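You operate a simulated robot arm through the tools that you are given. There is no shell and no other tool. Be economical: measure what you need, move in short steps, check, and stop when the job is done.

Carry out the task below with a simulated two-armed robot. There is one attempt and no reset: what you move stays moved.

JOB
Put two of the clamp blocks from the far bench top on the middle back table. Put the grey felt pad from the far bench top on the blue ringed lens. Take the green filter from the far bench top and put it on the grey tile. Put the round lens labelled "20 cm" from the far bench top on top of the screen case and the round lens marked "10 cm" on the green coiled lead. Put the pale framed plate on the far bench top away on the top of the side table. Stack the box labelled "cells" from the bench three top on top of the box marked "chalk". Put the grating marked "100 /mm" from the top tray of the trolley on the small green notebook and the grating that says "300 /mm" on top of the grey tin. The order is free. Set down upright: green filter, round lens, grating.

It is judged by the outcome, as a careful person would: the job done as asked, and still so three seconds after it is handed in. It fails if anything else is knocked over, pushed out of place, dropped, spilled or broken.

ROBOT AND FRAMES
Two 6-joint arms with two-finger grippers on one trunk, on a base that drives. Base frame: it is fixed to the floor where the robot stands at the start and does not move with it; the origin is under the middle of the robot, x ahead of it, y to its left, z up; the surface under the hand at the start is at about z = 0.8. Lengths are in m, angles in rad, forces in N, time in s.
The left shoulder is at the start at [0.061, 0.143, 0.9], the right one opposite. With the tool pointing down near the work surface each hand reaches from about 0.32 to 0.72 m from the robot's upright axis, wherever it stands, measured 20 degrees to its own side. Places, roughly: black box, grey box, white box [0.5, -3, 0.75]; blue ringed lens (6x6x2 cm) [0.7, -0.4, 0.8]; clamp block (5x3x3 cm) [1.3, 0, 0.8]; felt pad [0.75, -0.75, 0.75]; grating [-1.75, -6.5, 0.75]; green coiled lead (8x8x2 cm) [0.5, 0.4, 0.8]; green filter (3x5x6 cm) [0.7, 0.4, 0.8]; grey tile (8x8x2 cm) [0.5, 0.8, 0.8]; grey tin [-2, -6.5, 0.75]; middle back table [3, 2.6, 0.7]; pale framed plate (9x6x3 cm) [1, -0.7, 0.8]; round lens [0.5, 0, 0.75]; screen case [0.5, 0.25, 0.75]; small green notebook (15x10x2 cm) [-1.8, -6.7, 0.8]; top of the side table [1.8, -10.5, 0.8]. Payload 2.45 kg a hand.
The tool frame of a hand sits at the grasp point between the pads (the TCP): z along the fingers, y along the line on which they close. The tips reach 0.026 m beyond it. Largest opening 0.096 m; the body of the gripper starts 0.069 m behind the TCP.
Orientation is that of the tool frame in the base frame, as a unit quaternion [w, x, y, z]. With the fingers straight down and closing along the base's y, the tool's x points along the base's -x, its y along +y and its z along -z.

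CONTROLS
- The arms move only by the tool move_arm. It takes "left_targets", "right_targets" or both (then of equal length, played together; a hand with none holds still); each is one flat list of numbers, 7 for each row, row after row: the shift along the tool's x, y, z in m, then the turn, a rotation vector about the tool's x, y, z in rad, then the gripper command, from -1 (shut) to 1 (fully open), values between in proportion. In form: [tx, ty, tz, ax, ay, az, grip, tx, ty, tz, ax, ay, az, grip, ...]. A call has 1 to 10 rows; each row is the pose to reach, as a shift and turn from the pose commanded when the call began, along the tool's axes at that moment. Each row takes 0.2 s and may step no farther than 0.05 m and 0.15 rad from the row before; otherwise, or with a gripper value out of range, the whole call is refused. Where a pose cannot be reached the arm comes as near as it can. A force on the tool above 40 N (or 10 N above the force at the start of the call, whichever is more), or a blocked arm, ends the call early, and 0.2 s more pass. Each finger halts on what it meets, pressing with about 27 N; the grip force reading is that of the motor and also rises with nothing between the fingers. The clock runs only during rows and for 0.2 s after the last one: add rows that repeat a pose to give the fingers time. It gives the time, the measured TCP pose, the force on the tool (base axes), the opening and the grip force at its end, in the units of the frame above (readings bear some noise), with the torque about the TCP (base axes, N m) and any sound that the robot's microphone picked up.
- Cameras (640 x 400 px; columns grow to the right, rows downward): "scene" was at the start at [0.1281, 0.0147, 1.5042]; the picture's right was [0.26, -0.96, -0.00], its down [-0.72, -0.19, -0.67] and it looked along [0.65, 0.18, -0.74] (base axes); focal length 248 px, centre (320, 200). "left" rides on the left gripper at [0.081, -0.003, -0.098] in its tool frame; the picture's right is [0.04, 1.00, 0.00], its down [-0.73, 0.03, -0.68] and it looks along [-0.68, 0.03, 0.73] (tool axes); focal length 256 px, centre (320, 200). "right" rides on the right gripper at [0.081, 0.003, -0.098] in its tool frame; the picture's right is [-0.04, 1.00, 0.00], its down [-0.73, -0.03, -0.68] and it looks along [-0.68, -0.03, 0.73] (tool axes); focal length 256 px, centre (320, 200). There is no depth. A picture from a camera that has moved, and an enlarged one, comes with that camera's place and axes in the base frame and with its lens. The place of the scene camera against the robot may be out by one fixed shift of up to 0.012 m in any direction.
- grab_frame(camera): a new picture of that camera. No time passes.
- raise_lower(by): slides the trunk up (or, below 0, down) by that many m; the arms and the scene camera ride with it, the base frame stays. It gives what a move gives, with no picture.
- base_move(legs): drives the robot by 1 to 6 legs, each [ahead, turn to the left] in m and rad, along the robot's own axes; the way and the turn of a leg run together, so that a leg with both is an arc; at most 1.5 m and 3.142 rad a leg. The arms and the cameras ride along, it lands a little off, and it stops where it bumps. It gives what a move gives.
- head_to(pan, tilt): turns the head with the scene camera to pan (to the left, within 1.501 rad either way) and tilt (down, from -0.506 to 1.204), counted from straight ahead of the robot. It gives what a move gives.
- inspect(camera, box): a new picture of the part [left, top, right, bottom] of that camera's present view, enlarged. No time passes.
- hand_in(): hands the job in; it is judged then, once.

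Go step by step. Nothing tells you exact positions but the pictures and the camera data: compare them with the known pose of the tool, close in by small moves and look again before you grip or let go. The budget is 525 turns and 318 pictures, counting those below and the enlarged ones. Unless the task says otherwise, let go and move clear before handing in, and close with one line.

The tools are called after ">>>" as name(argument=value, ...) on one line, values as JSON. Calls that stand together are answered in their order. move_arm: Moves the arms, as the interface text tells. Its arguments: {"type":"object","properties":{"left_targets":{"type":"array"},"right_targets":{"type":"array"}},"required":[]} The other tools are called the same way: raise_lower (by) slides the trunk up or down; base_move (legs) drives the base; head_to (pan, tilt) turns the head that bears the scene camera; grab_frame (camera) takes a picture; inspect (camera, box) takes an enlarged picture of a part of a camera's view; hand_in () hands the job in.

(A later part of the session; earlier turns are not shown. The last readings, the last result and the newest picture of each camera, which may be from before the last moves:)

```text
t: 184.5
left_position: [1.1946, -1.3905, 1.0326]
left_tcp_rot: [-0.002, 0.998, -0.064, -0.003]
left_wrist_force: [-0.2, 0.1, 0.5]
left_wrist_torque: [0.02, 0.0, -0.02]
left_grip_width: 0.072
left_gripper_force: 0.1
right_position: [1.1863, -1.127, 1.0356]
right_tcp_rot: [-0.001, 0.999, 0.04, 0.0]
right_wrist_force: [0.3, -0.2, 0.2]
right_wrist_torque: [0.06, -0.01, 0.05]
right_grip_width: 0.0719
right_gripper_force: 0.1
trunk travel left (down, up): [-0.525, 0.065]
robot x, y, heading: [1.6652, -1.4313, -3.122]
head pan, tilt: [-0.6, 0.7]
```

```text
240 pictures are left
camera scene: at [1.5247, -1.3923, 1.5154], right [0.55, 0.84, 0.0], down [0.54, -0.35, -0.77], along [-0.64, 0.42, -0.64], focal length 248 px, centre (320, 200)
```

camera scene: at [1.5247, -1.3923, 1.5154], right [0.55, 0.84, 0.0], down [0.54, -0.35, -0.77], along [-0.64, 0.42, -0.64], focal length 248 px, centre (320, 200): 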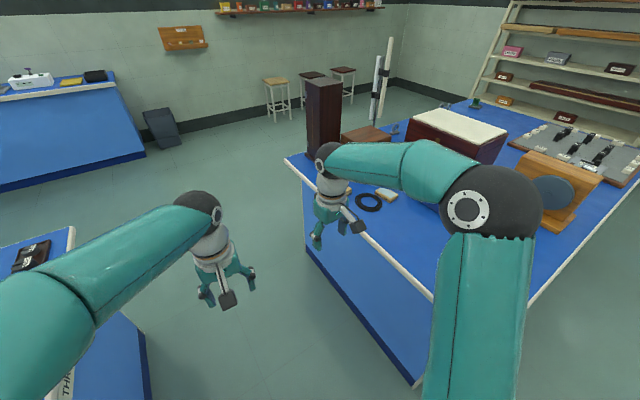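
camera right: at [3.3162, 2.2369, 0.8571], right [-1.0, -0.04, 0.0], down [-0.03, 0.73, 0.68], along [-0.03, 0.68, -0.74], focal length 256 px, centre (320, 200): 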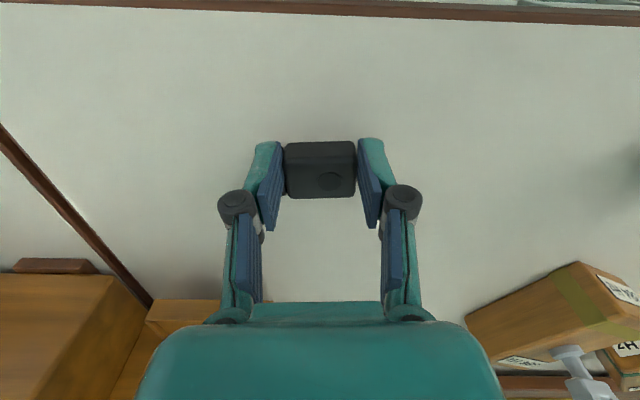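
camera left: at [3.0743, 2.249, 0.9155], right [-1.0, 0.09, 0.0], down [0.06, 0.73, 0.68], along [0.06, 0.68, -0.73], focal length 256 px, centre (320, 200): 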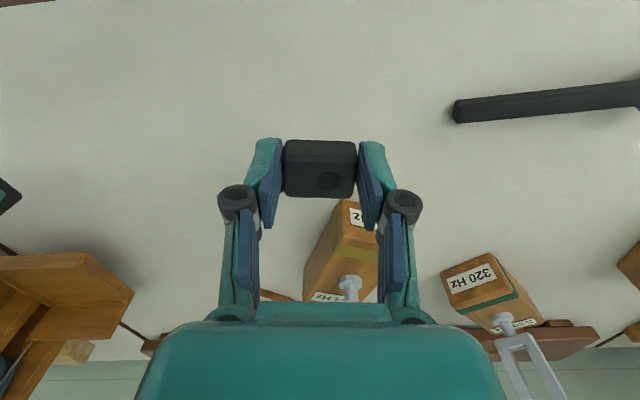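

>>> base_move(legs=[[0.3, -0.35], [0.3, 0.3]])

>>> base_move(legs=[[0, -0.6]])

>>> grab_frame(camera="scene")

```text
t: 188.2
left_position: [0.6123, -1.2726, 1.0304]
left_tcp_rot: [-0.002, 0.996, -0.084, 0.0]
left_wrist_force: [0.5, -0.9, 0.1]
left_wrist_torque: [0.03, -0.04, -0.01]
left_grip_width: 0.0723
left_gripper_force: 0.0
right_position: [0.6157, -1.0103, 1.0333]
right_tcp_rot: [-0.001, 1.0, 0.018, 0.002]
right_wrist_force: [-0.5, 0.1, 0.2]
right_wrist_torque: [0.03, -0.02, -0.03]
right_grip_width: 0.0718
right_gripper_force: 0.1
trunk travel left (down, up): [-0.525, 0.065]
robot x, y, heading: [1.0797, -1.3183, 3.119]
head pan, tilt: [-0.6, 0.7]
```

```text
t: 190.4
left_position: [0.7246, -1.0167, 1.0311]
left_tcp_rot: [-0.001, 0.927, -0.374, -0.001]
left_wrist_force: [-0.1, -0.1, -0.3]
left_wrist_torque: [-0.01, 0.02, 0.02]
left_grip_width: 0.0719
left_gripper_force: 0.2
right_position: [0.8754, -0.8015, 1.0335]
right_tcp_rot: [0.001, 0.961, -0.277, 0.001]
right_wrist_force: [0.3, 0.2, 0.1]
right_wrist_torque: [0.01, 0.04, 0.01]
right_grip_width: 0.072
right_gripper_force: 0.0
trunk travel left (down, up): [-0.525, 0.065]
robot x, y, heading: [1.0698, -1.3433, 2.523]
head pan, tilt: [-0.6, 0.7]
```

```text
239 pictures are left
camera scene: at [0.9805, -1.2357, 1.5152], right [0.94, 0.34, 0.0], down [0.22, -0.61, -0.76], along [-0.26, 0.72, -0.64], focal length 248 px, centre (320, 200)
```

scene: 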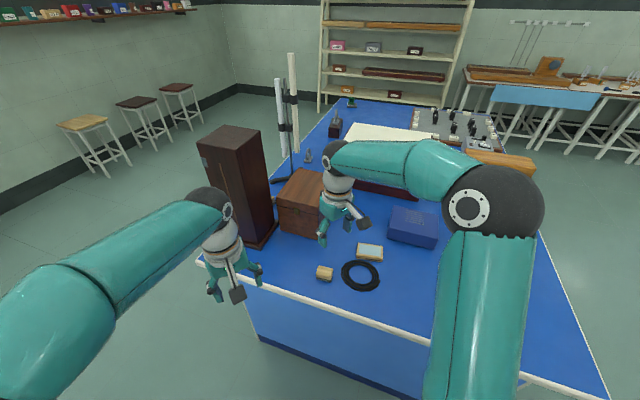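

>>> base_move(legs=[[0, -0.55]])

>>> base_move(legs=[[0, -0.38], [0.08, 0]])

>>> head_to(pan=0.2, tilt=0.9)

>>> grab_frame(camera="scene")

>>> grab_frame(camera="left")

```text
t: 192.6
left_position: [0.9447, -0.884, 1.033]
left_tcp_rot: [-0.002, 0.792, -0.611, -0.001]
left_wrist_force: [-0.4, 0.2, 0.0]
left_wrist_torque: [-0.02, -0.02, -0.02]
left_grip_width: 0.0722
left_gripper_force: 0.0
right_position: [1.185, -0.7779, 1.0364]
right_tcp_rot: [0.0, 0.85, -0.526, 0.001]
right_wrist_force: [-0.2, 0.2, 0.8]
right_wrist_torque: [-0.04, 0.0, 0.03]
right_grip_width: 0.0721
right_gripper_force: 0.0
trunk travel left (down, up): [-0.525, 0.065]
robot x, y, heading: [1.0457, -1.3513, 1.972]
head pan, tilt: [-0.6, 0.7]
```

```text
t: 194.9
left_position: [1.1283, -0.799, 1.0323]
left_tcp_rot: [0.002, -0.661, 0.751, 0.001]
left_wrist_force: [0.6, -0.1, -0.2]
left_wrist_torque: [-0.04, 0.07, 0.0]
left_grip_width: 0.0721
left_gripper_force: 0.0
right_position: [1.3917, -0.7913, 1.0347]
right_tcp_rot: [0.001, 0.734, -0.679, 0.001]
right_wrist_force: [0.1, -0.3, -0.3]
right_wrist_torque: [0.03, 0.07, 0.01]
right_grip_width: 0.0721
right_gripper_force: 0.0
trunk travel left (down, up): [-0.525, 0.065]
robot x, y, heading: [1.0351, -1.2739, 1.595]
head pan, tilt: [-0.6, 0.7]
```

```text
t: 196.0
left_position: [1.1256, -0.8007, 1.0335]
left_tcp_rot: [0.002, -0.661, 0.75, 0.0]
left_wrist_force: [-0.1, 0.0, 0.0]
left_wrist_torque: [0.01, -0.03, 0.02]
left_grip_width: 0.072
left_gripper_force: 0.1
right_position: [1.3887, -0.7917, 1.0362]
right_tcp_rot: [0.0, 0.734, -0.679, 0.001]
right_wrist_force: [0.3, -0.2, -0.1]
right_wrist_torque: [-0.01, 0.03, -0.02]
right_grip_width: 0.0718
right_gripper_force: 0.0
trunk travel left (down, up): [-0.525, 0.065]
robot x, y, heading: [1.0319, -1.2704, 1.593]
head pan, tilt: [0.201, 0.901]
```

```text
238 pictures are left
camera scene: at [1.0054, -1.1435, 1.4991], right [0.98, 0.22, 0.0], down [0.17, -0.76, -0.62], along [-0.14, 0.61, -0.78], focal length 248 px, centre (320, 200)
```

scene: 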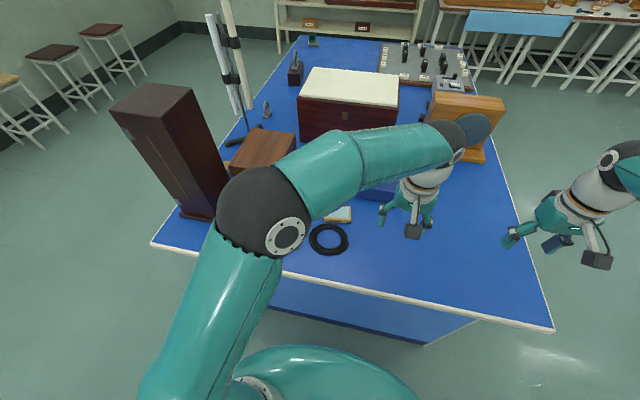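

```text
237 pictures are left
camera left: at [1.1188, -0.8818, 1.1297], right [-1.0, 0.09, 0.0], down [0.06, 0.73, 0.68], along [0.06, 0.68, -0.73], focal length 256 px, centre (320, 200)
```

left: 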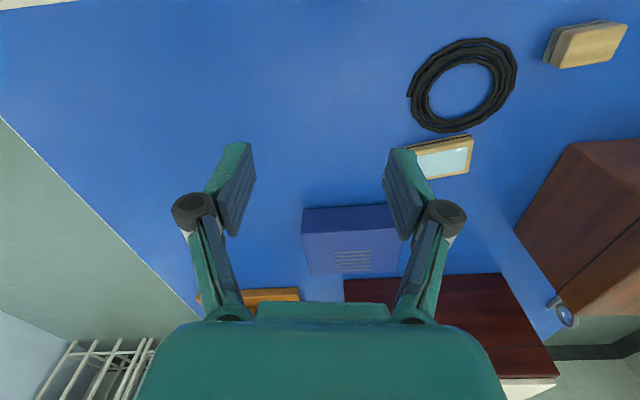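

>>> inspect(camera="left", box=[400, 0, 640, 190])

```text
2.11 times, centred on (520, 95) of left
camera zoom: at [1.1188, -0.8818, 1.1297], right [-1.0, 0.09, 0.0], down [0.06, 0.73, 0.68], along [0.06, 0.68, -0.73], focal length 539 px, centre (-101, 421)
```

zoom: 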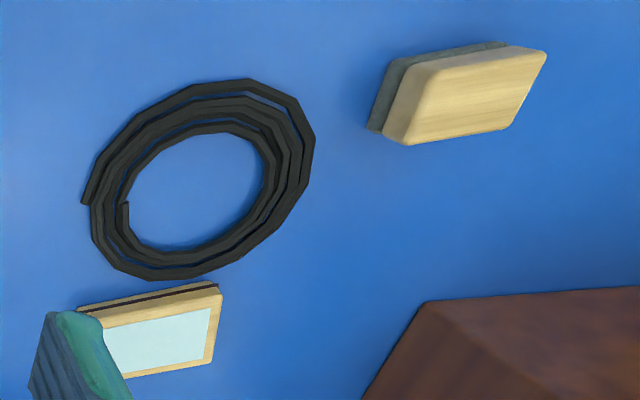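

>>> move_arm(left_targets=[0.014, 0.039, 0, 0, 0, 0, 0.5, 0.028, 0.079, 0, 0, 0, 0, 0.5, 0.042, 0.118, 0, 0, 0, 0, 0.5, 0.055, 0.157, 0, 0, 0, 0, 0.5, 0.069, 0.197, 0, 0, 0, 0, 0.5, 0.083, 0.236, 0, 0, 0, 0, 0.5, 0.097, 0.275, 0, 0, 0, 0, 0.5, 0.111, 0.3145, 0, 0, 0, 0, 0.5])

>>> inspect(camera="left", box=[240, 0, 400, 120])

>>> grab_frame(camera="scene")

```text
t: 197.8
left_position: [0.7997, -0.8724, 1.0335]
left_tcp_rot: [0.002, -0.66, 0.751, 0.001]
left_wrist_force: [-0.1, -1.6, -0.1]
left_wrist_torque: [0.01, -0.03, 0.01]
left_grip_width: 0.0722
left_gripper_force: 0.0
right_position: [1.3886, -0.7924, 1.0362]
right_tcp_rot: [0.0, 0.734, -0.679, 0.001]
right_wrist_force: [0.5, 0.0, -0.2]
right_wrist_torque: [0.06, 0.01, 0.01]
right_grip_width: 0.0719
right_gripper_force: 0.0
trunk travel left (down, up): [-0.525, 0.065]
robot x, y, heading: [1.0372, -1.2713, 1.595]
head pan, tilt: [0.201, 0.901]
```

```text
3.33 times, centred on (320, 60) of left
camera zoom: at [0.7923, -0.954, 1.1292], right [-1.0, 0.09, 0.0], down [0.06, 0.73, 0.68], along [0.06, 0.68, -0.73], focal length 853 px, centre (320, 667)
```

zoom: 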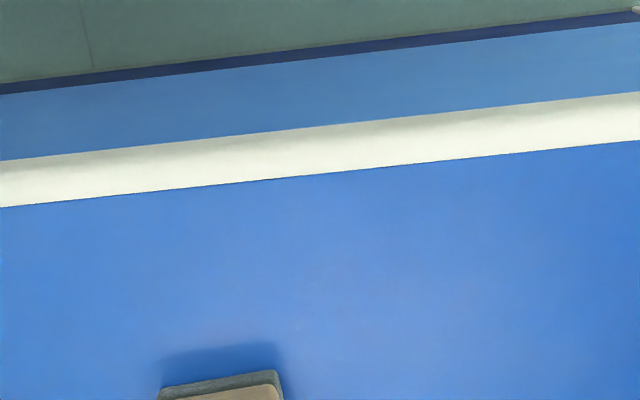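

```text
234 pictures are left
camera scene: at [1.0046, -1.1442, 1.4992], right [0.97, 0.22, 0.0], down [0.17, -0.76, -0.62], along [-0.14, 0.61, -0.78], focal length 248 px, centre (320, 200)
```

scene: 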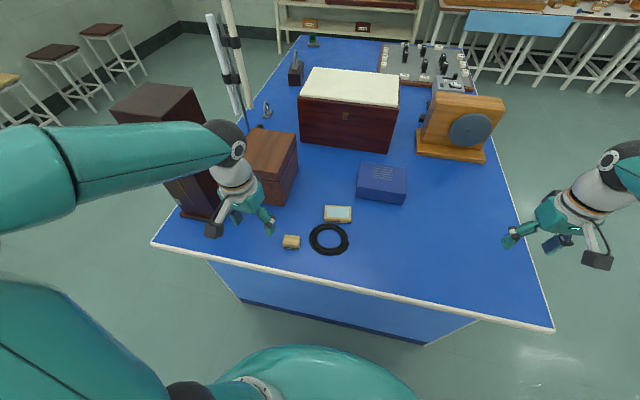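

>>> inspect(camera="left", box=[240, 90, 400, 190])

```text
4.00 times, centred on (320, 140) of left
camera zoom: at [0.7923, -0.954, 1.1292], right [-1.0, 0.09, 0.0], down [0.06, 0.73, 0.68], along [0.06, 0.68, -0.73], focal length 1024 px, centre (320, 440)
```

zoom: 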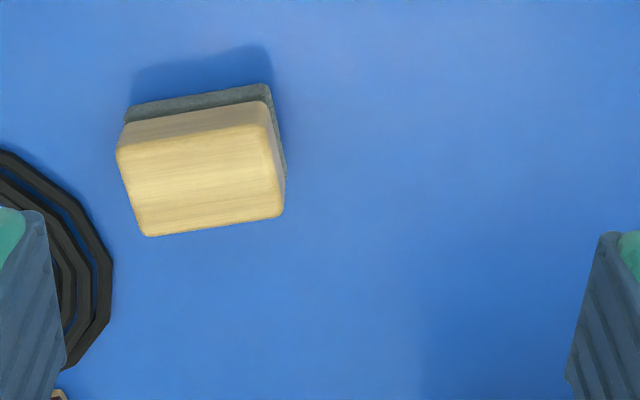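

Next I'll bring the right hand over the framed plate to see its orientation.

>>> move_arm(right_targets=[-0.005, 0.045, 0, 0, 0, 0, 0.8, -0.01, 0.09, 0, 0, 0, 0, 0.8, -0.015, 0.135, 0, 0, 0, 0, 0.8, -0.02, 0.18, 0, 0, 0, 0, 0.8, -0.03, 0.225, 0, 0, 0, 0, 0.8, -0.04, 0.27, 0, 0, 0, 0, 1, -0.05, 0.315, 0, 0, 0, 0, 1, -0.06, 0.36, 0, 0, 0, 0, 1, -0.07, 0.385, 0.02, 0, 0, 0, 1])

>>> grab_frame(camera="right")

```text
t: 199.8
left_position: [0.7996, -0.8707, 1.0324]
left_tcp_rot: [0.001, -0.661, 0.75, 0.001]
left_wrist_force: [-0.3, 0.6, 0.1]
left_wrist_torque: [-0.02, 0.01, 0.02]
left_grip_width: 0.0721
left_gripper_force: 0.0
right_position: [0.9979, -0.75, 1.015]
right_tcp_rot: [0.0, 0.734, -0.679, 0.002]
right_wrist_force: [0.7, -0.5, 0.2]
right_wrist_torque: [-0.02, -0.05, 0.0]
right_grip_width: 0.096
right_gripper_force: 0.1
trunk travel left (down, up): [-0.525, 0.065]
robot x, y, heading: [1.0348, -1.2739, 1.589]
head pan, tilt: [0.201, 0.901]
```

```text
232 pictures are left
camera right: at [1.0011, -0.8321, 1.1124], right [-1.0, -0.04, 0.0], down [-0.03, 0.74, 0.68], along [-0.03, 0.68, -0.74], focal length 256 px, centre (320, 200)
```

right: 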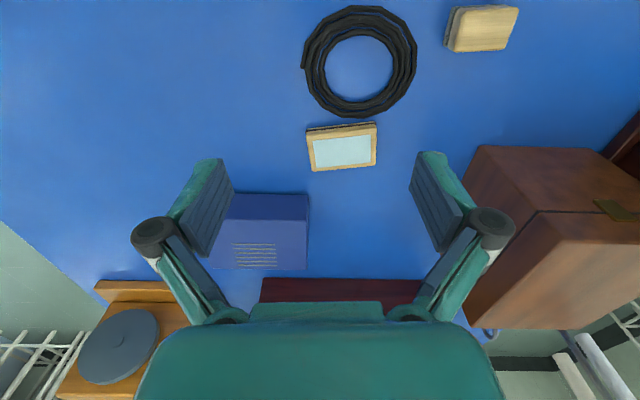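

>>> inspect(camera="right", box=[280, 90, 400, 190])

```text
4.00 times, centred on (340, 140) of right
camera zoom: at [1.0011, -0.8321, 1.1124], right [-1.0, -0.04, 0.0], down [-0.03, 0.74, 0.68], along [-0.03, 0.68, -0.74], focal length 1024 px, centre (240, 440)
```

zoom: 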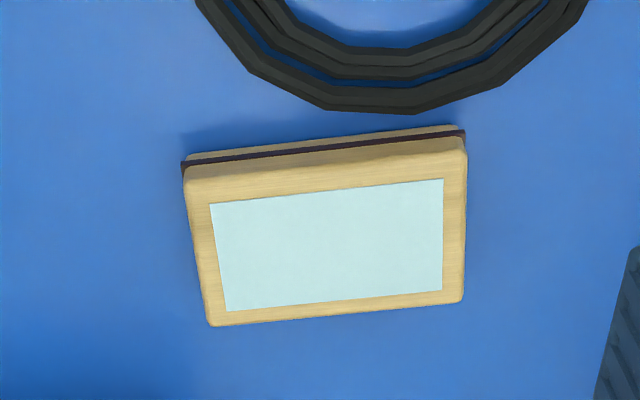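

The plate is about 8.7 x 5.7 cm, with the cable ring close by. I'll turn the wrist about 90° to grip the short side, toward its right end and clear of the ring.

>>> move_arm(right_targets=[0, 0, 0, 0, 0, 0.148, 1, 0, 0, 0, 0, 0, 0.296, 1, 0, 0, 0, 0, 0, 0.444, 1, 0, 0, 0, 0, 0, 0.592, 1, 0, 0, 0, 0, 0, 0.74, 1, 0, 0, 0, 0, 0, 0.888, 1, 0, 0, 0, 0, 0, 1.036, 1, 0, 0, 0, 0, 0, 1.184, 1, 0, 0, 0, 0, 0, 1.332, 1, 0, 0, 0, 0, 0, 1.48, 1])

>>> grab_frame(camera="right")

```text
t: 202.0
left_position: [0.8009, -0.8729, 1.0329]
left_tcp_rot: [0.002, -0.661, 0.75, 0.0]
left_wrist_force: [0.0, -0.1, -0.2]
left_wrist_torque: [0.01, 0.0, 0.02]
left_grip_width: 0.0723
left_gripper_force: 0.0
right_position: [0.9989, -0.7531, 1.0158]
right_tcp_rot: [-0.001, -0.082, 0.997, -0.001]
right_wrist_force: [0.3, 0.2, 0.3]
right_wrist_torque: [0.0, -0.01, 0.01]
right_grip_width: 0.0958
right_gripper_force: 0.0
trunk travel left (down, up): [-0.525, 0.065]
robot x, y, heading: [1.0282, -1.2721, 1.594]
head pan, tilt: [0.201, 0.901]
```

```text
230 pictures are left
camera right: at [0.9178, -0.7624, 1.1127], right [-0.13, 0.99, 0.0], down [0.73, 0.09, 0.68], along [0.67, 0.08, -0.73], focal length 256 px, centre (320, 200)
```

right: 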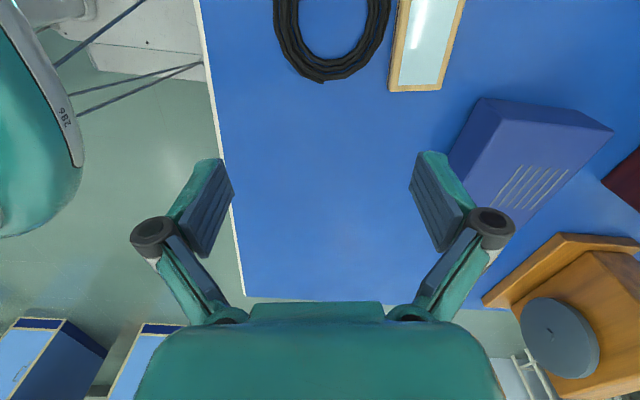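

>>> move_arm(right_targets=[-0.002, 0.035, 0.02, 0, 0, 0, 0.6, -0.004, 0.07, 0.04, 0, 0, 0, 0.6, -0.006, 0.104, 0.06, 0, 0, 0, 0.6, -0.006, 0.104, 0.1, 0, 0, 0, 0.6])

>>> grab_frame(camera="right")

```text
t: 203.0
left_position: [0.8008, -0.873, 1.0334]
left_tcp_rot: [0.002, -0.66, 0.751, 0.001]
left_wrist_force: [0.4, 0.0, 0.3]
left_wrist_torque: [0.01, 0.01, 0.06]
left_grip_width: 0.072
left_gripper_force: 0.0
right_position: [0.9849, -0.6501, 0.9174]
right_tcp_rot: [0.0, -0.084, 0.996, 0.0]
right_wrist_force: [0.0, 0.3, -0.7]
right_wrist_torque: [0.02, -0.02, 0.02]
right_grip_width: 0.0773
right_gripper_force: 0.1
trunk travel left (down, up): [-0.525, 0.065]
robot x, y, heading: [1.0318, -1.2713, 1.603]
head pan, tilt: [0.201, 0.901]
```

```text
229 pictures are left
camera right: at [0.9051, -0.66, 1.0134], right [-0.13, 0.99, 0.0], down [0.73, 0.1, 0.68], along [0.67, 0.09, -0.73], focal length 256 px, centre (320, 200)
```

right: 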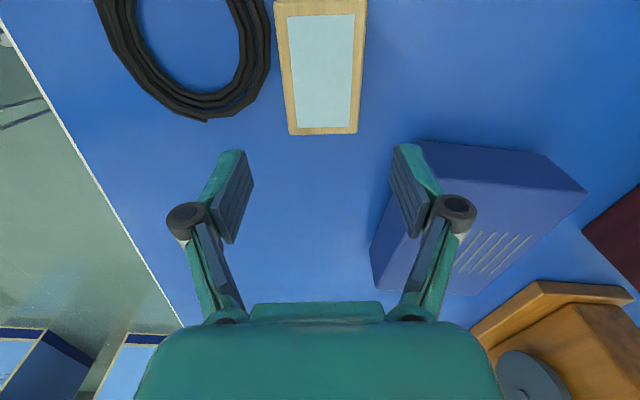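

>>> move_arm(right_targets=[0, 0, 0.03, 0, 0, 0, 0.6, 0, 0, 0.06, 0, 0, 0, 0.6, 0, 0, 0.083, 0, 0, 0, 0.6, 0, 0, 0.083, 0, 0, 0, 0.6])

>>> grab_frame(camera="right")

```text
t: 204.0
left_position: [0.7998, -0.8718, 1.0324]
left_tcp_rot: [0.002, -0.661, 0.751, 0.0]
left_wrist_force: [-0.1, -0.4, 0.2]
left_wrist_torque: [0.03, 0.02, 0.0]
left_grip_width: 0.0721
left_gripper_force: 0.0
right_position: [0.9877, -0.6508, 0.8332]
right_tcp_rot: [0.0, -0.085, 0.996, -0.001]
right_wrist_force: [1.1, 1.0, -0.5]
right_wrist_torque: [0.0, -0.02, 0.0]
right_grip_width: 0.0767
right_gripper_force: 0.1
trunk travel left (down, up): [-0.525, 0.065]
robot x, y, heading: [1.0323, -1.2717, 1.595]
head pan, tilt: [0.201, 0.901]
```

```text
228 pictures are left
camera right: at [0.9067, -0.6616, 0.9303], right [-0.13, 0.99, 0.0], down [0.73, 0.1, 0.68], along [0.67, 0.09, -0.73], focal length 256 px, centre (320, 200)
```

right: 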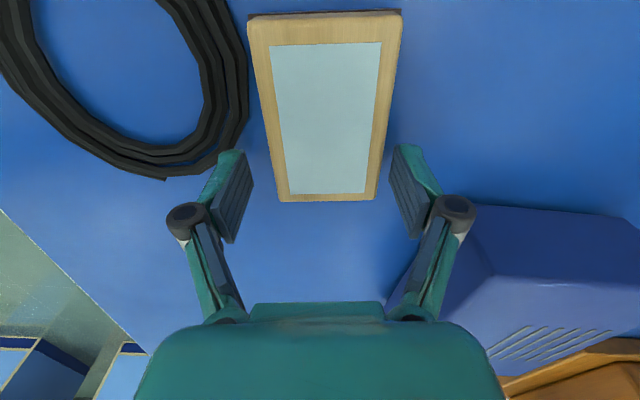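

>>> move_arm(right_targets=[0, 0.004, 0, 0, 0, 0, 0.6, 0, 0.004, 0, 0, 0, 0, 0.3, 0, 0.004, 0, 0, 0, 0, 0, 0, 0.004, 0, 0, 0, 0, -0.4, 0, 0.004, 0, 0, 0, 0, -0.4])

>>> move_arm(right_targets=[0, 0, -0.01, 0, 0, 0, -0.4, 0, 0, -0.04, 0, 0, 0, -0.4, 0, 0, -0.08, 0, 0, 0, -0.4, 0, -0.02, -0.12, 0, 0, 0, -0.4, 0, -0.05, -0.16, 0, 0, 0, -0.4])

>>> grab_frame(camera="right")

```text
t: 205.2
left_position: [0.7997, -0.8716, 1.0334]
left_tcp_rot: [0.001, -0.661, 0.751, 0.0]
left_wrist_force: [0.3, -0.8, 1.3]
left_wrist_torque: [-0.02, 0.01, -0.02]
left_grip_width: 0.0719
left_gripper_force: 0.0
right_position: [0.9864, -0.6466, 0.8331]
right_tcp_rot: [0.0, -0.085, 0.996, 0.0]
right_wrist_force: [0.3, -1.2, 0.4]
right_wrist_torque: [0.01, 0.02, -0.03]
right_grip_width: 0.0576
right_gripper_force: 27.2
trunk travel left (down, up): [-0.525, 0.065]
robot x, y, heading: [1.0327, -1.2723, 1.597]
head pan, tilt: [0.201, 0.901]
```

```text
t: 206.4
left_position: [0.8004, -0.8726, 1.033]
left_tcp_rot: [0.002, -0.66, 0.751, 0.002]
left_wrist_force: [0.3, -0.9, 0.2]
left_wrist_torque: [0.02, 0.0, 0.01]
left_grip_width: 0.0719
left_gripper_force: 0.0
right_position: [0.9958, -0.699, 0.9934]
right_tcp_rot: [0.0, -0.085, 0.996, -0.001]
right_wrist_force: [0.6, -0.5, -1.0]
right_wrist_torque: [0.01, -0.05, -0.04]
right_grip_width: 0.0577
right_gripper_force: 26.8
trunk travel left (down, up): [-0.525, 0.065]
robot x, y, heading: [1.0346, -1.2734, 1.597]
head pan, tilt: [0.201, 0.901]
```

```text
227 pictures are left
camera right: at [0.9157, -0.7087, 1.0904], right [-0.13, 0.99, 0.0], down [0.73, 0.1, 0.68], along [0.67, 0.09, -0.73], focal length 256 px, centre (320, 200)
```

right: 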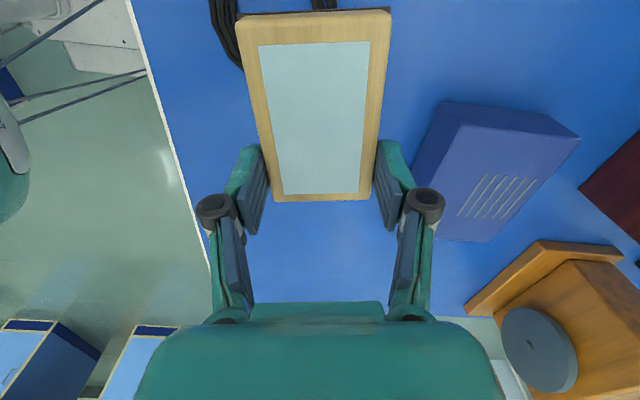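

The plate is held. I'll draw it in close to the body before turning out of the aisle.

>>> move_arm(right_targets=[-0.008, -0.045, 0, 0, 0, 0, -0.4, -0.016, -0.09, 0, 0, 0, 0, -0.4, -0.024, -0.135, 0, 0, 0, 0, -0.4, -0.031, -0.178, 0, 0, 0, 0, -0.4])

>>> base_move(legs=[[-0.05, 0], [0, 0.6]])

>>> grab_frame(camera="scene")

```text
t: 207.4
left_position: [0.8004, -0.8719, 1.0332]
left_tcp_rot: [0.003, -0.661, 0.75, 0.002]
left_wrist_force: [-0.5, 0.5, -0.4]
left_wrist_torque: [-0.02, 0.0, -0.02]
left_grip_width: 0.0722
left_gripper_force: 0.0
right_position: [1.0572, -0.8677, 0.9957]
right_tcp_rot: [0.0, -0.084, 0.996, 0.0]
right_wrist_force: [0.1, -0.1, -2.2]
right_wrist_torque: [0.02, -0.06, -0.02]
right_grip_width: 0.0572
right_gripper_force: 26.7
trunk travel left (down, up): [-0.525, 0.065]
robot x, y, heading: [1.0326, -1.2743, 1.594]
head pan, tilt: [0.201, 0.901]
```

```text
t: 210.2
left_position: [0.6152, -1.1243, 1.0336]
left_tcp_rot: [-0.002, 0.854, -0.52, -0.001]
left_wrist_force: [-0.3, 0.1, -0.2]
left_wrist_torque: [-0.03, -0.01, 0.0]
left_grip_width: 0.072
left_gripper_force: 0.0
right_position: [0.8238, -0.9737, 0.9946]
right_tcp_rot: [0.001, -0.378, 0.926, -0.002]
right_wrist_force: [1.1, 0.3, -1.2]
right_wrist_torque: [0.01, -0.04, -0.03]
right_grip_width: 0.0575
right_gripper_force: 26.9
trunk travel left (down, up): [-0.525, 0.065]
robot x, y, heading: [1.0543, -1.3046, 2.206]
head pan, tilt: [0.201, 0.901]
```

```text
226 pictures are left
camera scene: at [0.9517, -1.2138, 1.4991], right [0.67, 0.74, 0.0], down [0.58, -0.53, -0.62], along [-0.46, 0.42, -0.78], focal length 248 px, centre (320, 200)
```

scene: 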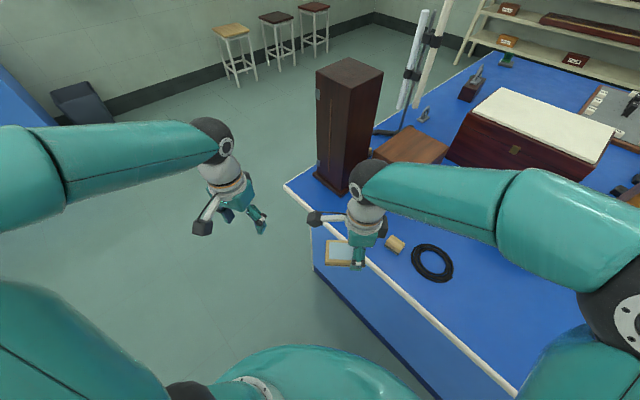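

>>> base_move(legs=[[0, 0.55]])

>>> base_move(legs=[[0, 0.38], [0.6, 0]])

>>> grab_frame(camera="scene")

```text
t: 212.3
left_position: [0.5806, -1.3813, 1.0331]
left_tcp_rot: [-0.002, 0.964, -0.266, -0.002]
left_wrist_force: [0.0, -0.5, 0.4]
left_wrist_torque: [-0.01, 0.01, 0.01]
left_grip_width: 0.0719
left_gripper_force: 0.0
right_position: [0.6792, -1.1429, 0.9955]
right_tcp_rot: [0.001, -0.616, 0.787, -0.001]
right_wrist_force: [-0.5, 0.0, -1.2]
right_wrist_torque: [0.02, -0.01, -0.01]
right_grip_width: 0.0573
right_gripper_force: 26.6
trunk travel left (down, up): [-0.525, 0.065]
robot x, y, heading: [1.0595, -1.2843, 2.755]
head pan, tilt: [0.201, 0.901]
```

```text
t: 217.0
left_position: [0.0427, -1.5343, 1.0333]
left_tcp_rot: [-0.002, 0.996, -0.086, -0.001]
left_wrist_force: [-0.6, 1.2, 0.2]
left_wrist_torque: [-0.02, -0.01, -0.01]
left_grip_width: 0.0723
left_gripper_force: 0.0
right_position: [0.0492, -1.2764, 0.9944]
right_tcp_rot: [-0.002, 0.75, -0.662, 0.0]
right_wrist_force: [0.3, 0.5, -1.3]
right_wrist_torque: [0.05, -0.01, 0.01]
right_grip_width: 0.0576
right_gripper_force: 27.2
trunk travel left (down, up): [-0.525, 0.065]
robot x, y, heading: [0.4569, -1.2808, 3.122]
head pan, tilt: [0.201, 0.901]
```

```text
225 pictures are left
camera scene: at [0.3095, -1.297, 1.499], right [-0.18, 0.98, 0.0], down [0.77, 0.14, -0.62], along [-0.61, -0.11, -0.78], focal length 248 px, centre (320, 200)
```

scene: 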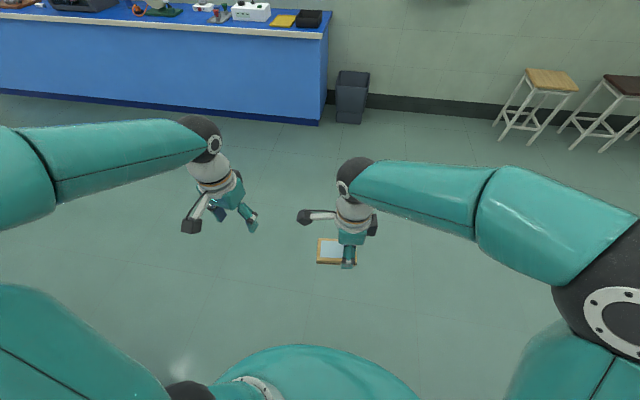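

>>> base_move(legs=[[0.9, 0], [0, -0.75]])

>>> base_move(legs=[[0, -0.75]])

>>> base_move(legs=[[0.85, 0], [0, -0.75]])

>>> head_to(pan=-0.4, tilt=0.5)

>>> grab_frame(camera="scene")

```text
t: 224.1
left_position: [-0.9366, -1.1504, 1.0333]
left_tcp_rot: [-0.001, 0.892, -0.453, -0.001]
left_wrist_force: [-0.2, 0.1, -0.1]
left_wrist_torque: [0.02, -0.03, -0.02]
left_grip_width: 0.0719
left_gripper_force: 0.0
right_position: [-0.7528, -0.971, 0.996]
right_tcp_rot: [0.0, -0.447, 0.895, -0.002]
right_wrist_force: [-0.3, 0.3, -1.9]
right_wrist_torque: [0.03, -0.02, -0.01]
right_grip_width: 0.0575
right_gripper_force: 26.9
trunk travel left (down, up): [-0.525, 0.065]
robot x, y, heading: [-0.4849, -1.2753, 2.357]
head pan, tilt: [0.201, 0.901]
```

```text
t: 226.7
left_position: [-0.7339, -0.874, 1.0343]
left_tcp_rot: [0.001, -0.667, 0.745, 0.001]
left_wrist_force: [-0.2, -0.8, -0.1]
left_wrist_torque: [-0.06, -0.05, -0.02]
left_grip_width: 0.072
left_gripper_force: 0.0
right_position: [-0.4764, -0.8654, 0.9971]
right_tcp_rot: [-0.001, -0.092, 0.996, -0.001]
right_wrist_force: [0.8, 1.0, -2.1]
right_wrist_torque: [0.01, -0.01, 0.01]
right_grip_width: 0.0576
right_gripper_force: 27.0
trunk travel left (down, up): [-0.525, 0.065]
robot x, y, heading: [-0.5141, -1.2713, 1.614]
head pan, tilt: [0.201, 0.901]
```

```text
t: 233.5
left_position: [-0.4472, 0.0111, 1.0349]
left_tcp_rot: [0.002, -0.348, 0.938, -0.001]
left_wrist_force: [-0.3, 0.3, 0.5]
left_wrist_torque: [-0.01, 0.02, 0.01]
left_grip_width: 0.072
left_gripper_force: 0.1
right_position: [-0.2533, -0.1587, 0.9957]
right_tcp_rot: [0.0, 0.279, 0.96, -0.002]
right_wrist_force: [0.2, 0.5, -0.9]
right_wrist_torque: [-0.01, -0.04, 0.01]
right_grip_width: 0.0575
right_gripper_force: 27.4
trunk travel left (down, up): [-0.525, 0.065]
robot x, y, heading: [-0.5796, -0.4119, 0.871]
head pan, tilt: [0.201, 0.901]
```

```text
t: 234.5
left_position: [-0.4478, 0.01, 1.0345]
left_tcp_rot: [0.002, -0.347, 0.938, -0.001]
left_wrist_force: [0.0, 0.1, 0.5]
left_wrist_torque: [0.05, -0.02, 0.01]
left_grip_width: 0.072
left_gripper_force: 0.0
right_position: [-0.2533, -0.1589, 0.9994]
right_tcp_rot: [0.0, 0.279, 0.96, -0.001]
right_wrist_force: [0.1, 0.5, -1.3]
right_wrist_torque: [-0.03, -0.02, 0.0]
right_grip_width: 0.0576
right_gripper_force: 27.3
trunk travel left (down, up): [-0.525, 0.065]
robot x, y, heading: [-0.5786, -0.4112, 0.876]
head pan, tilt: [-0.4, 0.499]
```

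```text
224 pictures are left
camera scene: at [-0.4688, -0.331, 1.5329], right [0.46, -0.89, 0.0], down [-0.43, -0.22, -0.88], along [0.78, 0.4, -0.48], focal length 248 px, centre (320, 200)
```

scene: 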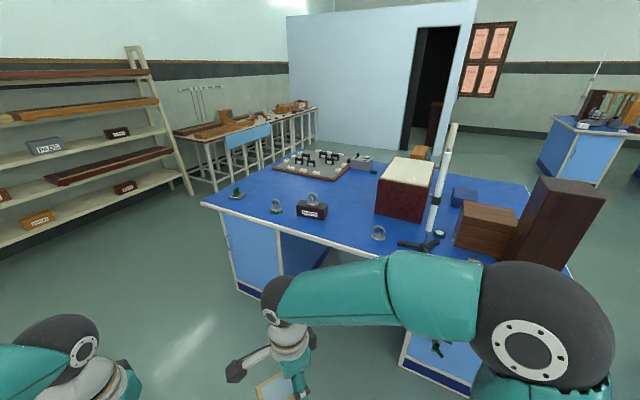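

>>> base_move(legs=[[0, -0.8]])

>>> head_to(pan=-0.2, tilt=0.55)

>>> grab_frame(camera="scene")

>>> inspect(camera="scene", box=[300, 40, 560, 220])

```text
t: 237.3
left_position: [-0.1804, -0.2162, 1.0353]
left_tcp_rot: [0.001, 0.05, 0.999, -0.001]
left_wrist_force: [0.3, 0.3, -0.4]
left_wrist_torque: [0.01, 0.0, 0.01]
left_grip_width: 0.0722
left_gripper_force: 0.0
right_position: [-0.1681, -0.4722, 0.998]
right_tcp_rot: [-0.001, 0.634, 0.773, -0.001]
right_wrist_force: [0.2, 0.9, -2.1]
right_wrist_torque: [0.0, 0.03, 0.01]
right_grip_width: 0.0575
right_gripper_force: 27.0
trunk travel left (down, up): [-0.525, 0.065]
robot x, y, heading: [-0.5777, -0.38, 0.073]
head pan, tilt: [-0.4, 0.499]
```

```text
t: 238.0
left_position: [-0.182, -0.2142, 1.0361]
left_tcp_rot: [0.002, 0.049, 0.999, -0.001]
left_wrist_force: [0.8, -0.1, 0.9]
left_wrist_torque: [-0.07, 0.01, -0.02]
left_grip_width: 0.0716
left_gripper_force: 0.0
right_position: [-0.1708, -0.4709, 0.9982]
right_tcp_rot: [0.001, 0.634, 0.773, -0.002]
right_wrist_force: [-0.7, 1.1, -0.8]
right_wrist_torque: [-0.08, 0.03, 0.03]
right_grip_width: 0.0576
right_gripper_force: 27.3
trunk travel left (down, up): [-0.525, 0.065]
robot x, y, heading: [-0.5817, -0.3806, 0.073]
head pan, tilt: [-0.201, 0.55]
```

```text
223 pictures are left
camera scene: at [-0.4405, -0.3904, 1.5285], right [-0.13, -0.99, 0.0], down [-0.52, 0.07, -0.85], along [0.85, -0.11, -0.52], focal length 248 px, centre (320, 200)
```

scene: 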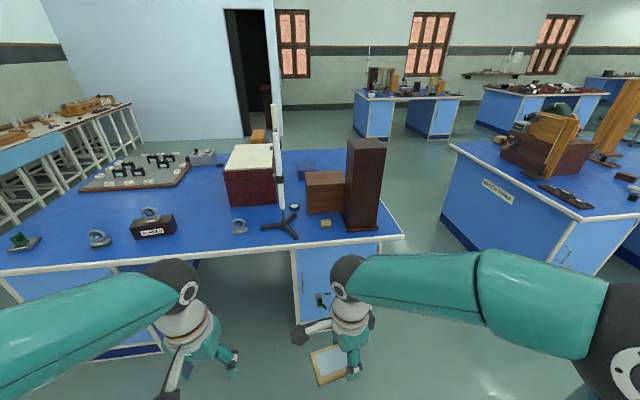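

```text
2.22 times, centred on (430, 130) of scene
camera zoom: at [-0.4405, -0.3904, 1.5285], right [-0.13, -0.99, 0.0], down [-0.52, 0.07, -0.85], along [0.85, -0.11, -0.52], focal length 552 px, centre (76, 356)
```

zoom: 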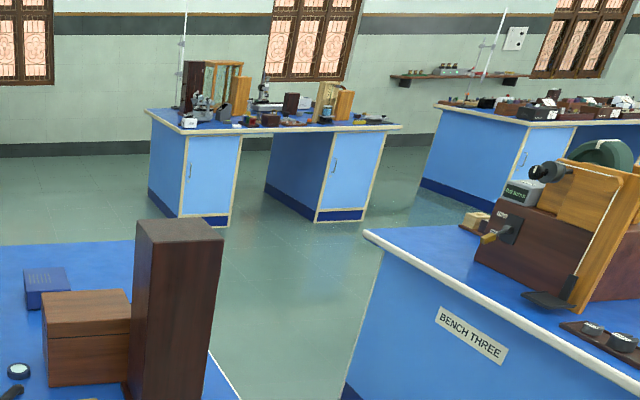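

>>> inspect(camera="scene", box=[250, 180, 350, 250])

>>> inspect(camera="scene", box=[312, 212, 338, 232])

```text
5.71 times, centred on (300, 215) of scene
camera zoom: at [-0.4405, -0.3904, 1.5285], right [-0.13, -0.99, 0.0], down [-0.52, 0.07, -0.85], along [0.85, -0.11, -0.52], focal length 1420 px, centre (434, 114)
```

zoom: 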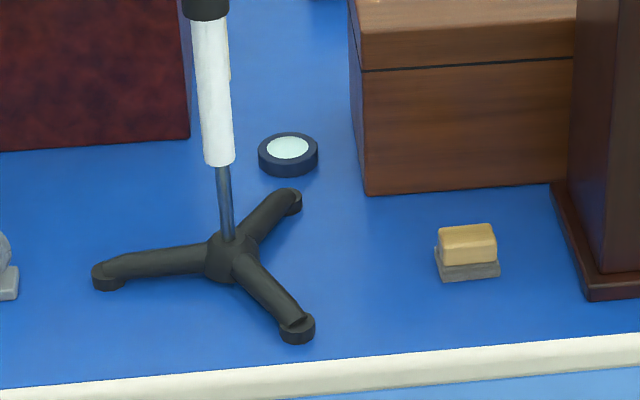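

```text
16.00 times, centred on (325, 222) of scene
camera zoom: at [-0.4405, -0.3904, 1.5285], right [-0.13, -0.99, 0.0], down [-0.52, 0.07, -0.85], along [0.85, -0.11, -0.52], focal length 3976 px, centre (240, -152)
```

zoom: 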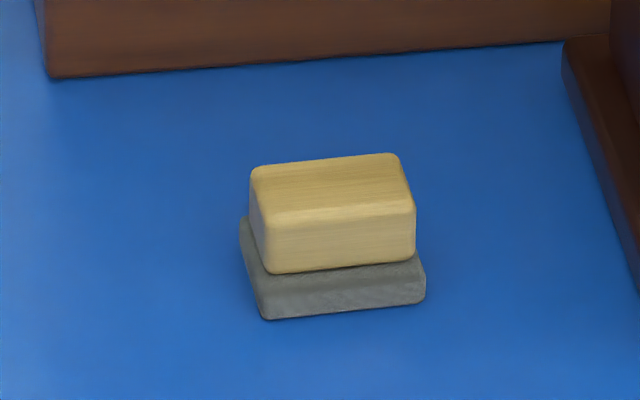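

The block by the chest has neutral grey felt, so this is the grey felt pad, at about (0.50, -0.54); the other one's felt is greenish. I'll park the plate hand well to the right before driving in.

>>> move_arm(right_targets=[-0.036, -0.028, -0.01, 0, 0, 0, -0.4, -0.072, -0.055, -0.02, 0, 0, 0, -0.4, -0.108, -0.083, -0.03, 0, 0, 0, -0.4, -0.145, -0.11, -0.04, 0, 0, 0, -0.4, -0.182, -0.138, -0.05, 0, 0, 0, -0.4, -0.219, -0.166, -0.06, 0, 0, 0, -0.4, -0.257, -0.194, -0.07, 0, 0, 0, -0.4])

>>> head_to(pan=-0.2, tilt=0.8)

>>> grab_frame(camera="scene")

```text
t: 239.6
left_position: [-0.1835, -0.2164, 1.0357]
left_tcp_rot: [0.001, 0.049, 0.999, -0.001]
left_wrist_force: [-0.3, 0.0, 0.6]
left_wrist_torque: [0.02, 0.01, -0.02]
left_grip_width: 0.0719
left_gripper_force: 0.1
right_position: [-0.3097, -0.766, 1.0671]
right_tcp_rot: [-0.001, 0.634, 0.773, -0.001]
right_wrist_force: [0.1, -0.3, -1.4]
right_wrist_torque: [-0.05, -0.02, 0.03]
right_grip_width: 0.0576
right_gripper_force: 27.2
trunk travel left (down, up): [-0.525, 0.065]
robot x, y, heading: [-0.5824, -0.3805, 0.074]
head pan, tilt: [-0.201, 0.55]
```

```text
t: 240.4
left_position: [-0.1825, -0.2168, 1.0356]
left_tcp_rot: [0.001, 0.05, 0.999, -0.001]
left_wrist_force: [0.8, 0.7, 0.5]
left_wrist_torque: [0.0, 0.02, 0.0]
left_grip_width: 0.0718
left_gripper_force: 0.1
right_position: [-0.3097, -0.7648, 1.0668]
right_tcp_rot: [-0.001, 0.634, 0.773, -0.001]
right_wrist_force: [1.0, -0.6, -1.9]
right_wrist_torque: [-0.05, -0.01, 0.03]
right_grip_width: 0.0573
right_gripper_force: 27.3
trunk travel left (down, up): [-0.525, 0.065]
robot x, y, heading: [-0.583, -0.3788, 0.069]
head pan, tilt: [-0.201, 0.799]
```

```text
219 pictures are left
camera scene: at [-0.4494, -0.3912, 1.5071], right [-0.13, -0.99, 0.0], down [-0.71, 0.09, -0.7], along [0.69, -0.09, -0.72], focal length 248 px, centre (320, 200)
```

scene: 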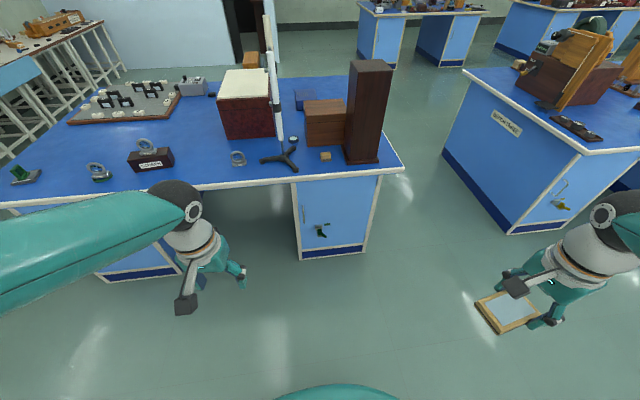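

>>> base_move(legs=[[0.28, -0.22], [0.28, 0.15]])

>>> grab_frame(camera="scene")

>>> grab_frame(camera="left")

```text
t: 243.9
left_position: [0.3828, -0.2741, 1.0356]
left_tcp_rot: [0.001, 0.084, 0.996, -0.002]
left_wrist_force: [0.8, -0.1, 0.0]
left_wrist_torque: [0.01, 0.07, -0.04]
left_grip_width: 0.072
left_gripper_force: 0.1
right_position: [0.2192, -0.8146, 1.0672]
right_tcp_rot: [-0.001, 0.66, 0.751, -0.002]
right_wrist_force: [-0.1, -0.7, -2.0]
right_wrist_torque: [-0.03, 0.03, -0.01]
right_grip_width: 0.0577
right_gripper_force: 27.1
trunk travel left (down, up): [-0.525, 0.065]
robot x, y, heading: [-0.0216, -0.4195, 0.005]
head pan, tilt: [-0.201, 0.799]
```

```text
218 pictures are left
camera scene: at [0.1053, -0.4372, 1.5069], right [-0.19, -0.98, 0.0], down [-0.7, 0.14, -0.7], along [0.68, -0.14, -0.72], focal length 248 px, centre (320, 200)
```

scene: 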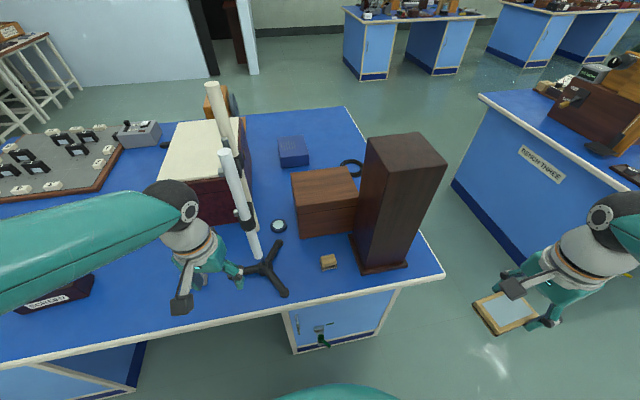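

```text
217 pictures are left
camera left: at [0.3023, -0.2638, 1.1318], right [0.13, 0.99, 0.0], down [0.73, -0.09, 0.68], along [0.67, -0.09, -0.73], focal length 256 px, centre (320, 200)
```

left: 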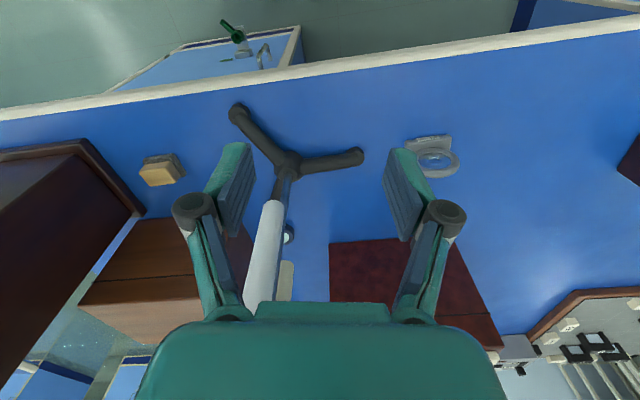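

I'll swing the left hand around the near side of the stand toward the pad.

>>> move_arm(left_targets=[0.04, -0.007, 0, 0, 0, 0, 0.8, 0.05, -0.03, 0, 0, 0, 0, 0.8, 0.045, -0.07, 0, 0, 0, 0, 0.8, 0.038, -0.11, 0, 0, 0, 0, 0.8, 0.031, -0.15, 0, 0, 0, 0, 0.8, 0.022, -0.19, 0, 0, 0, 0, 0.8, 0.015, -0.23, 0, 0, 0, 0, 0.8, 0.0075, -0.265, 0, 0, 0, 0, 0.8])

>>> base_move(legs=[[0.06, 0]])

>>> grab_frame(camera="left")

>>> grab_frame(camera="scene")

```text
t: 245.7
left_position: [0.3344, -0.5313, 1.0428]
left_tcp_rot: [0.005, 0.079, 0.997, -0.008]
left_wrist_force: [0.2, -1.5, -0.3]
left_wrist_torque: [0.0, 0.03, -0.01]
left_grip_width: 0.0863
left_gripper_force: 0.1
right_position: [0.2173, -0.8131, 1.0681]
right_tcp_rot: [-0.001, 0.66, 0.751, 0.0]
right_wrist_force: [-1.4, 0.4, -1.6]
right_wrist_torque: [-0.05, 0.04, -0.03]
right_grip_width: 0.0571
right_gripper_force: 27.0
trunk travel left (down, up): [-0.525, 0.065]
robot x, y, heading: [-0.029, -0.4189, -0.001]
head pan, tilt: [-0.201, 0.799]
```

```text
t: 246.7
left_position: [0.3975, -0.5319, 1.0425]
left_tcp_rot: [0.005, 0.079, 0.997, -0.007]
left_wrist_force: [0.2, 0.0, 0.5]
left_wrist_torque: [-0.04, 0.08, -0.02]
left_grip_width: 0.0865
left_gripper_force: 0.0
right_position: [0.2803, -0.814, 1.0673]
right_tcp_rot: [-0.001, 0.66, 0.751, -0.001]
right_wrist_force: [0.1, 0.4, -1.8]
right_wrist_torque: [-0.03, 0.05, 0.0]
right_grip_width: 0.0575
right_gripper_force: 27.4
trunk travel left (down, up): [-0.525, 0.065]
robot x, y, heading: [0.0355, -0.4158, 0.003]
head pan, tilt: [-0.201, 0.799]
```

```text
216 pictures are left
camera left: at [0.3164, -0.5209, 1.138], right [0.12, 0.99, -0.01], down [0.72, -0.08, 0.69], along [0.68, -0.09, -0.73], focal length 256 px, centre (320, 200)
```

left: 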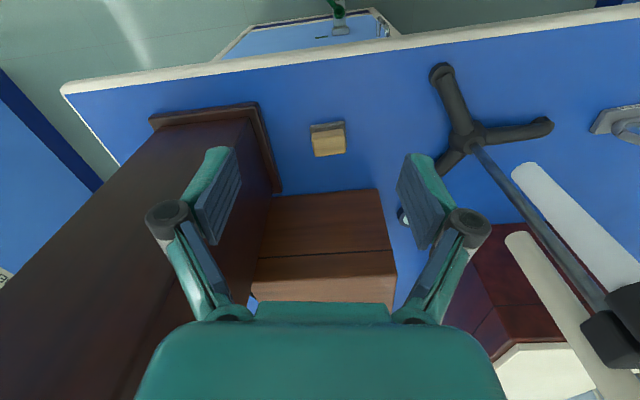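

```text
215 pictures are left
camera scene: at [0.1681, -0.4371, 1.507], right [-0.19, -0.98, 0.0], down [-0.71, 0.14, -0.7], along [0.68, -0.14, -0.72], focal length 248 px, centre (320, 200)
```

scene: 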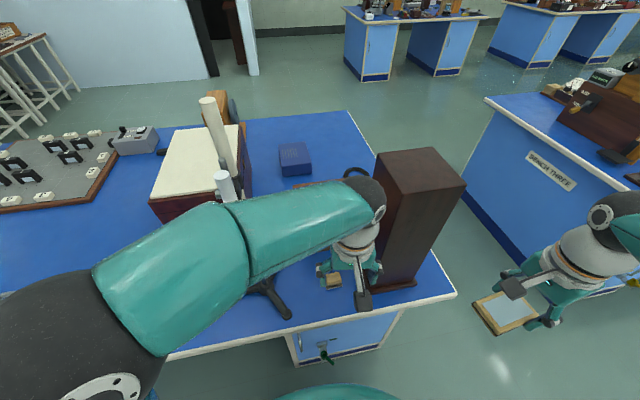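

>>> move_arm(left_targets=[-0.03, 0.004, 0.02, 0, 0, -0.05, 0.8, -0.06, 0.008, 0.04, 0, 0, -0.1, 0.8, -0.098, 0.0125, 0.06, 0, 0, -0.158, 0.8, -0.098, 0.0125, 0.1, 0, 0, -0.158, 0.8])

>>> grab_frame(camera="left")

```text
t: 247.7
left_position: [0.5025, -0.5349, 0.9504]
left_tcp_rot: [0.009, -0.004, 1.0, -0.011]
left_wrist_force: [-0.2, -0.1, 0.2]
left_wrist_torque: [0.03, -0.03, 0.0]
left_grip_width: 0.086
left_gripper_force: 0.0
right_position: [0.2786, -0.8127, 1.0684]
right_tcp_rot: [-0.001, 0.66, 0.752, -0.001]
right_wrist_force: [-0.2, -1.1, -1.9]
right_wrist_torque: [-0.02, -0.03, 0.0]
right_grip_width: 0.0575
right_gripper_force: 27.3
trunk travel left (down, up): [-0.525, 0.065]
robot x, y, heading: [0.0346, -0.4161, 0.006]
head pan, tilt: [-0.201, 0.799]
```

```text
214 pictures are left
camera left: at [0.4188, -0.5373, 1.0452], right [-0.05, 1.0, -0.02], down [0.72, 0.05, 0.69], along [0.69, 0.02, -0.72], focal length 256 px, centre (320, 200)
```

left: 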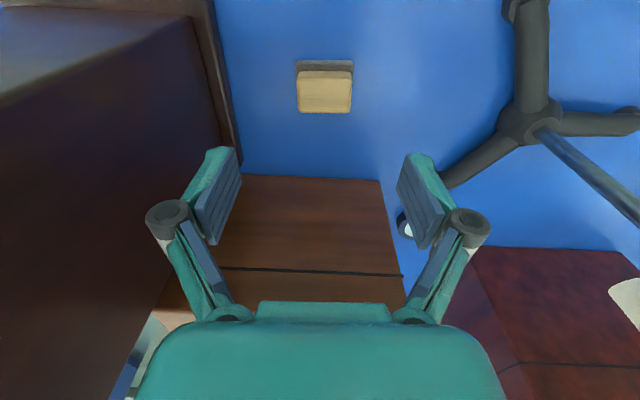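

>>> move_arm(left_targets=[0, 0.001, 0.03, 0, 0, 0, 0.8, 0, 0.002, 0.06, 0, 0, 0, 0.8, 0, 0.003, 0.085, 0, 0, 0, 0.8])

>>> grab_frame(camera="left")

```text
t: 248.5
left_position: [0.5019, -0.533, 0.8648]
left_tcp_rot: [0.008, -0.006, 1.0, -0.011]
left_wrist_force: [0.2, 0.2, 0.6]
left_wrist_torque: [-0.01, 0.02, 0.01]
left_grip_width: 0.0866
left_gripper_force: 0.1
right_position: [0.28, -0.8138, 1.0686]
right_tcp_rot: [0.0, 0.659, 0.752, -0.002]
right_wrist_force: [-0.6, -0.4, -1.9]
right_wrist_torque: [-0.06, -0.02, 0.02]
right_grip_width: 0.0576
right_gripper_force: 27.0
trunk travel left (down, up): [-0.525, 0.065]
robot x, y, heading: [0.0337, -0.4167, 0.007]
head pan, tilt: [-0.201, 0.799]
```

```text
213 pictures are left
camera left: at [0.4198, -0.535, 0.9602], right [-0.05, 1.0, -0.02], down [0.72, 0.05, 0.69], along [0.69, 0.02, -0.72], focal length 256 px, centre (320, 200)
```

left: 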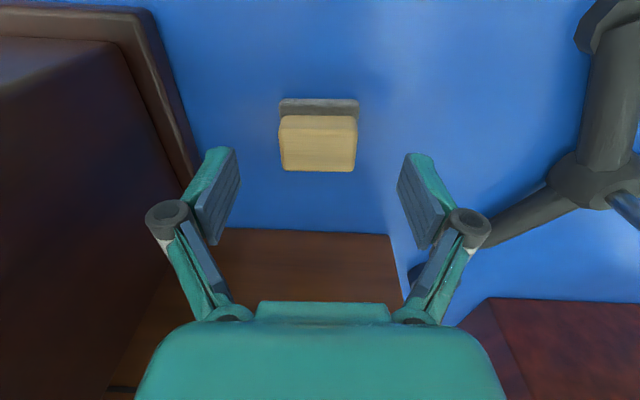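

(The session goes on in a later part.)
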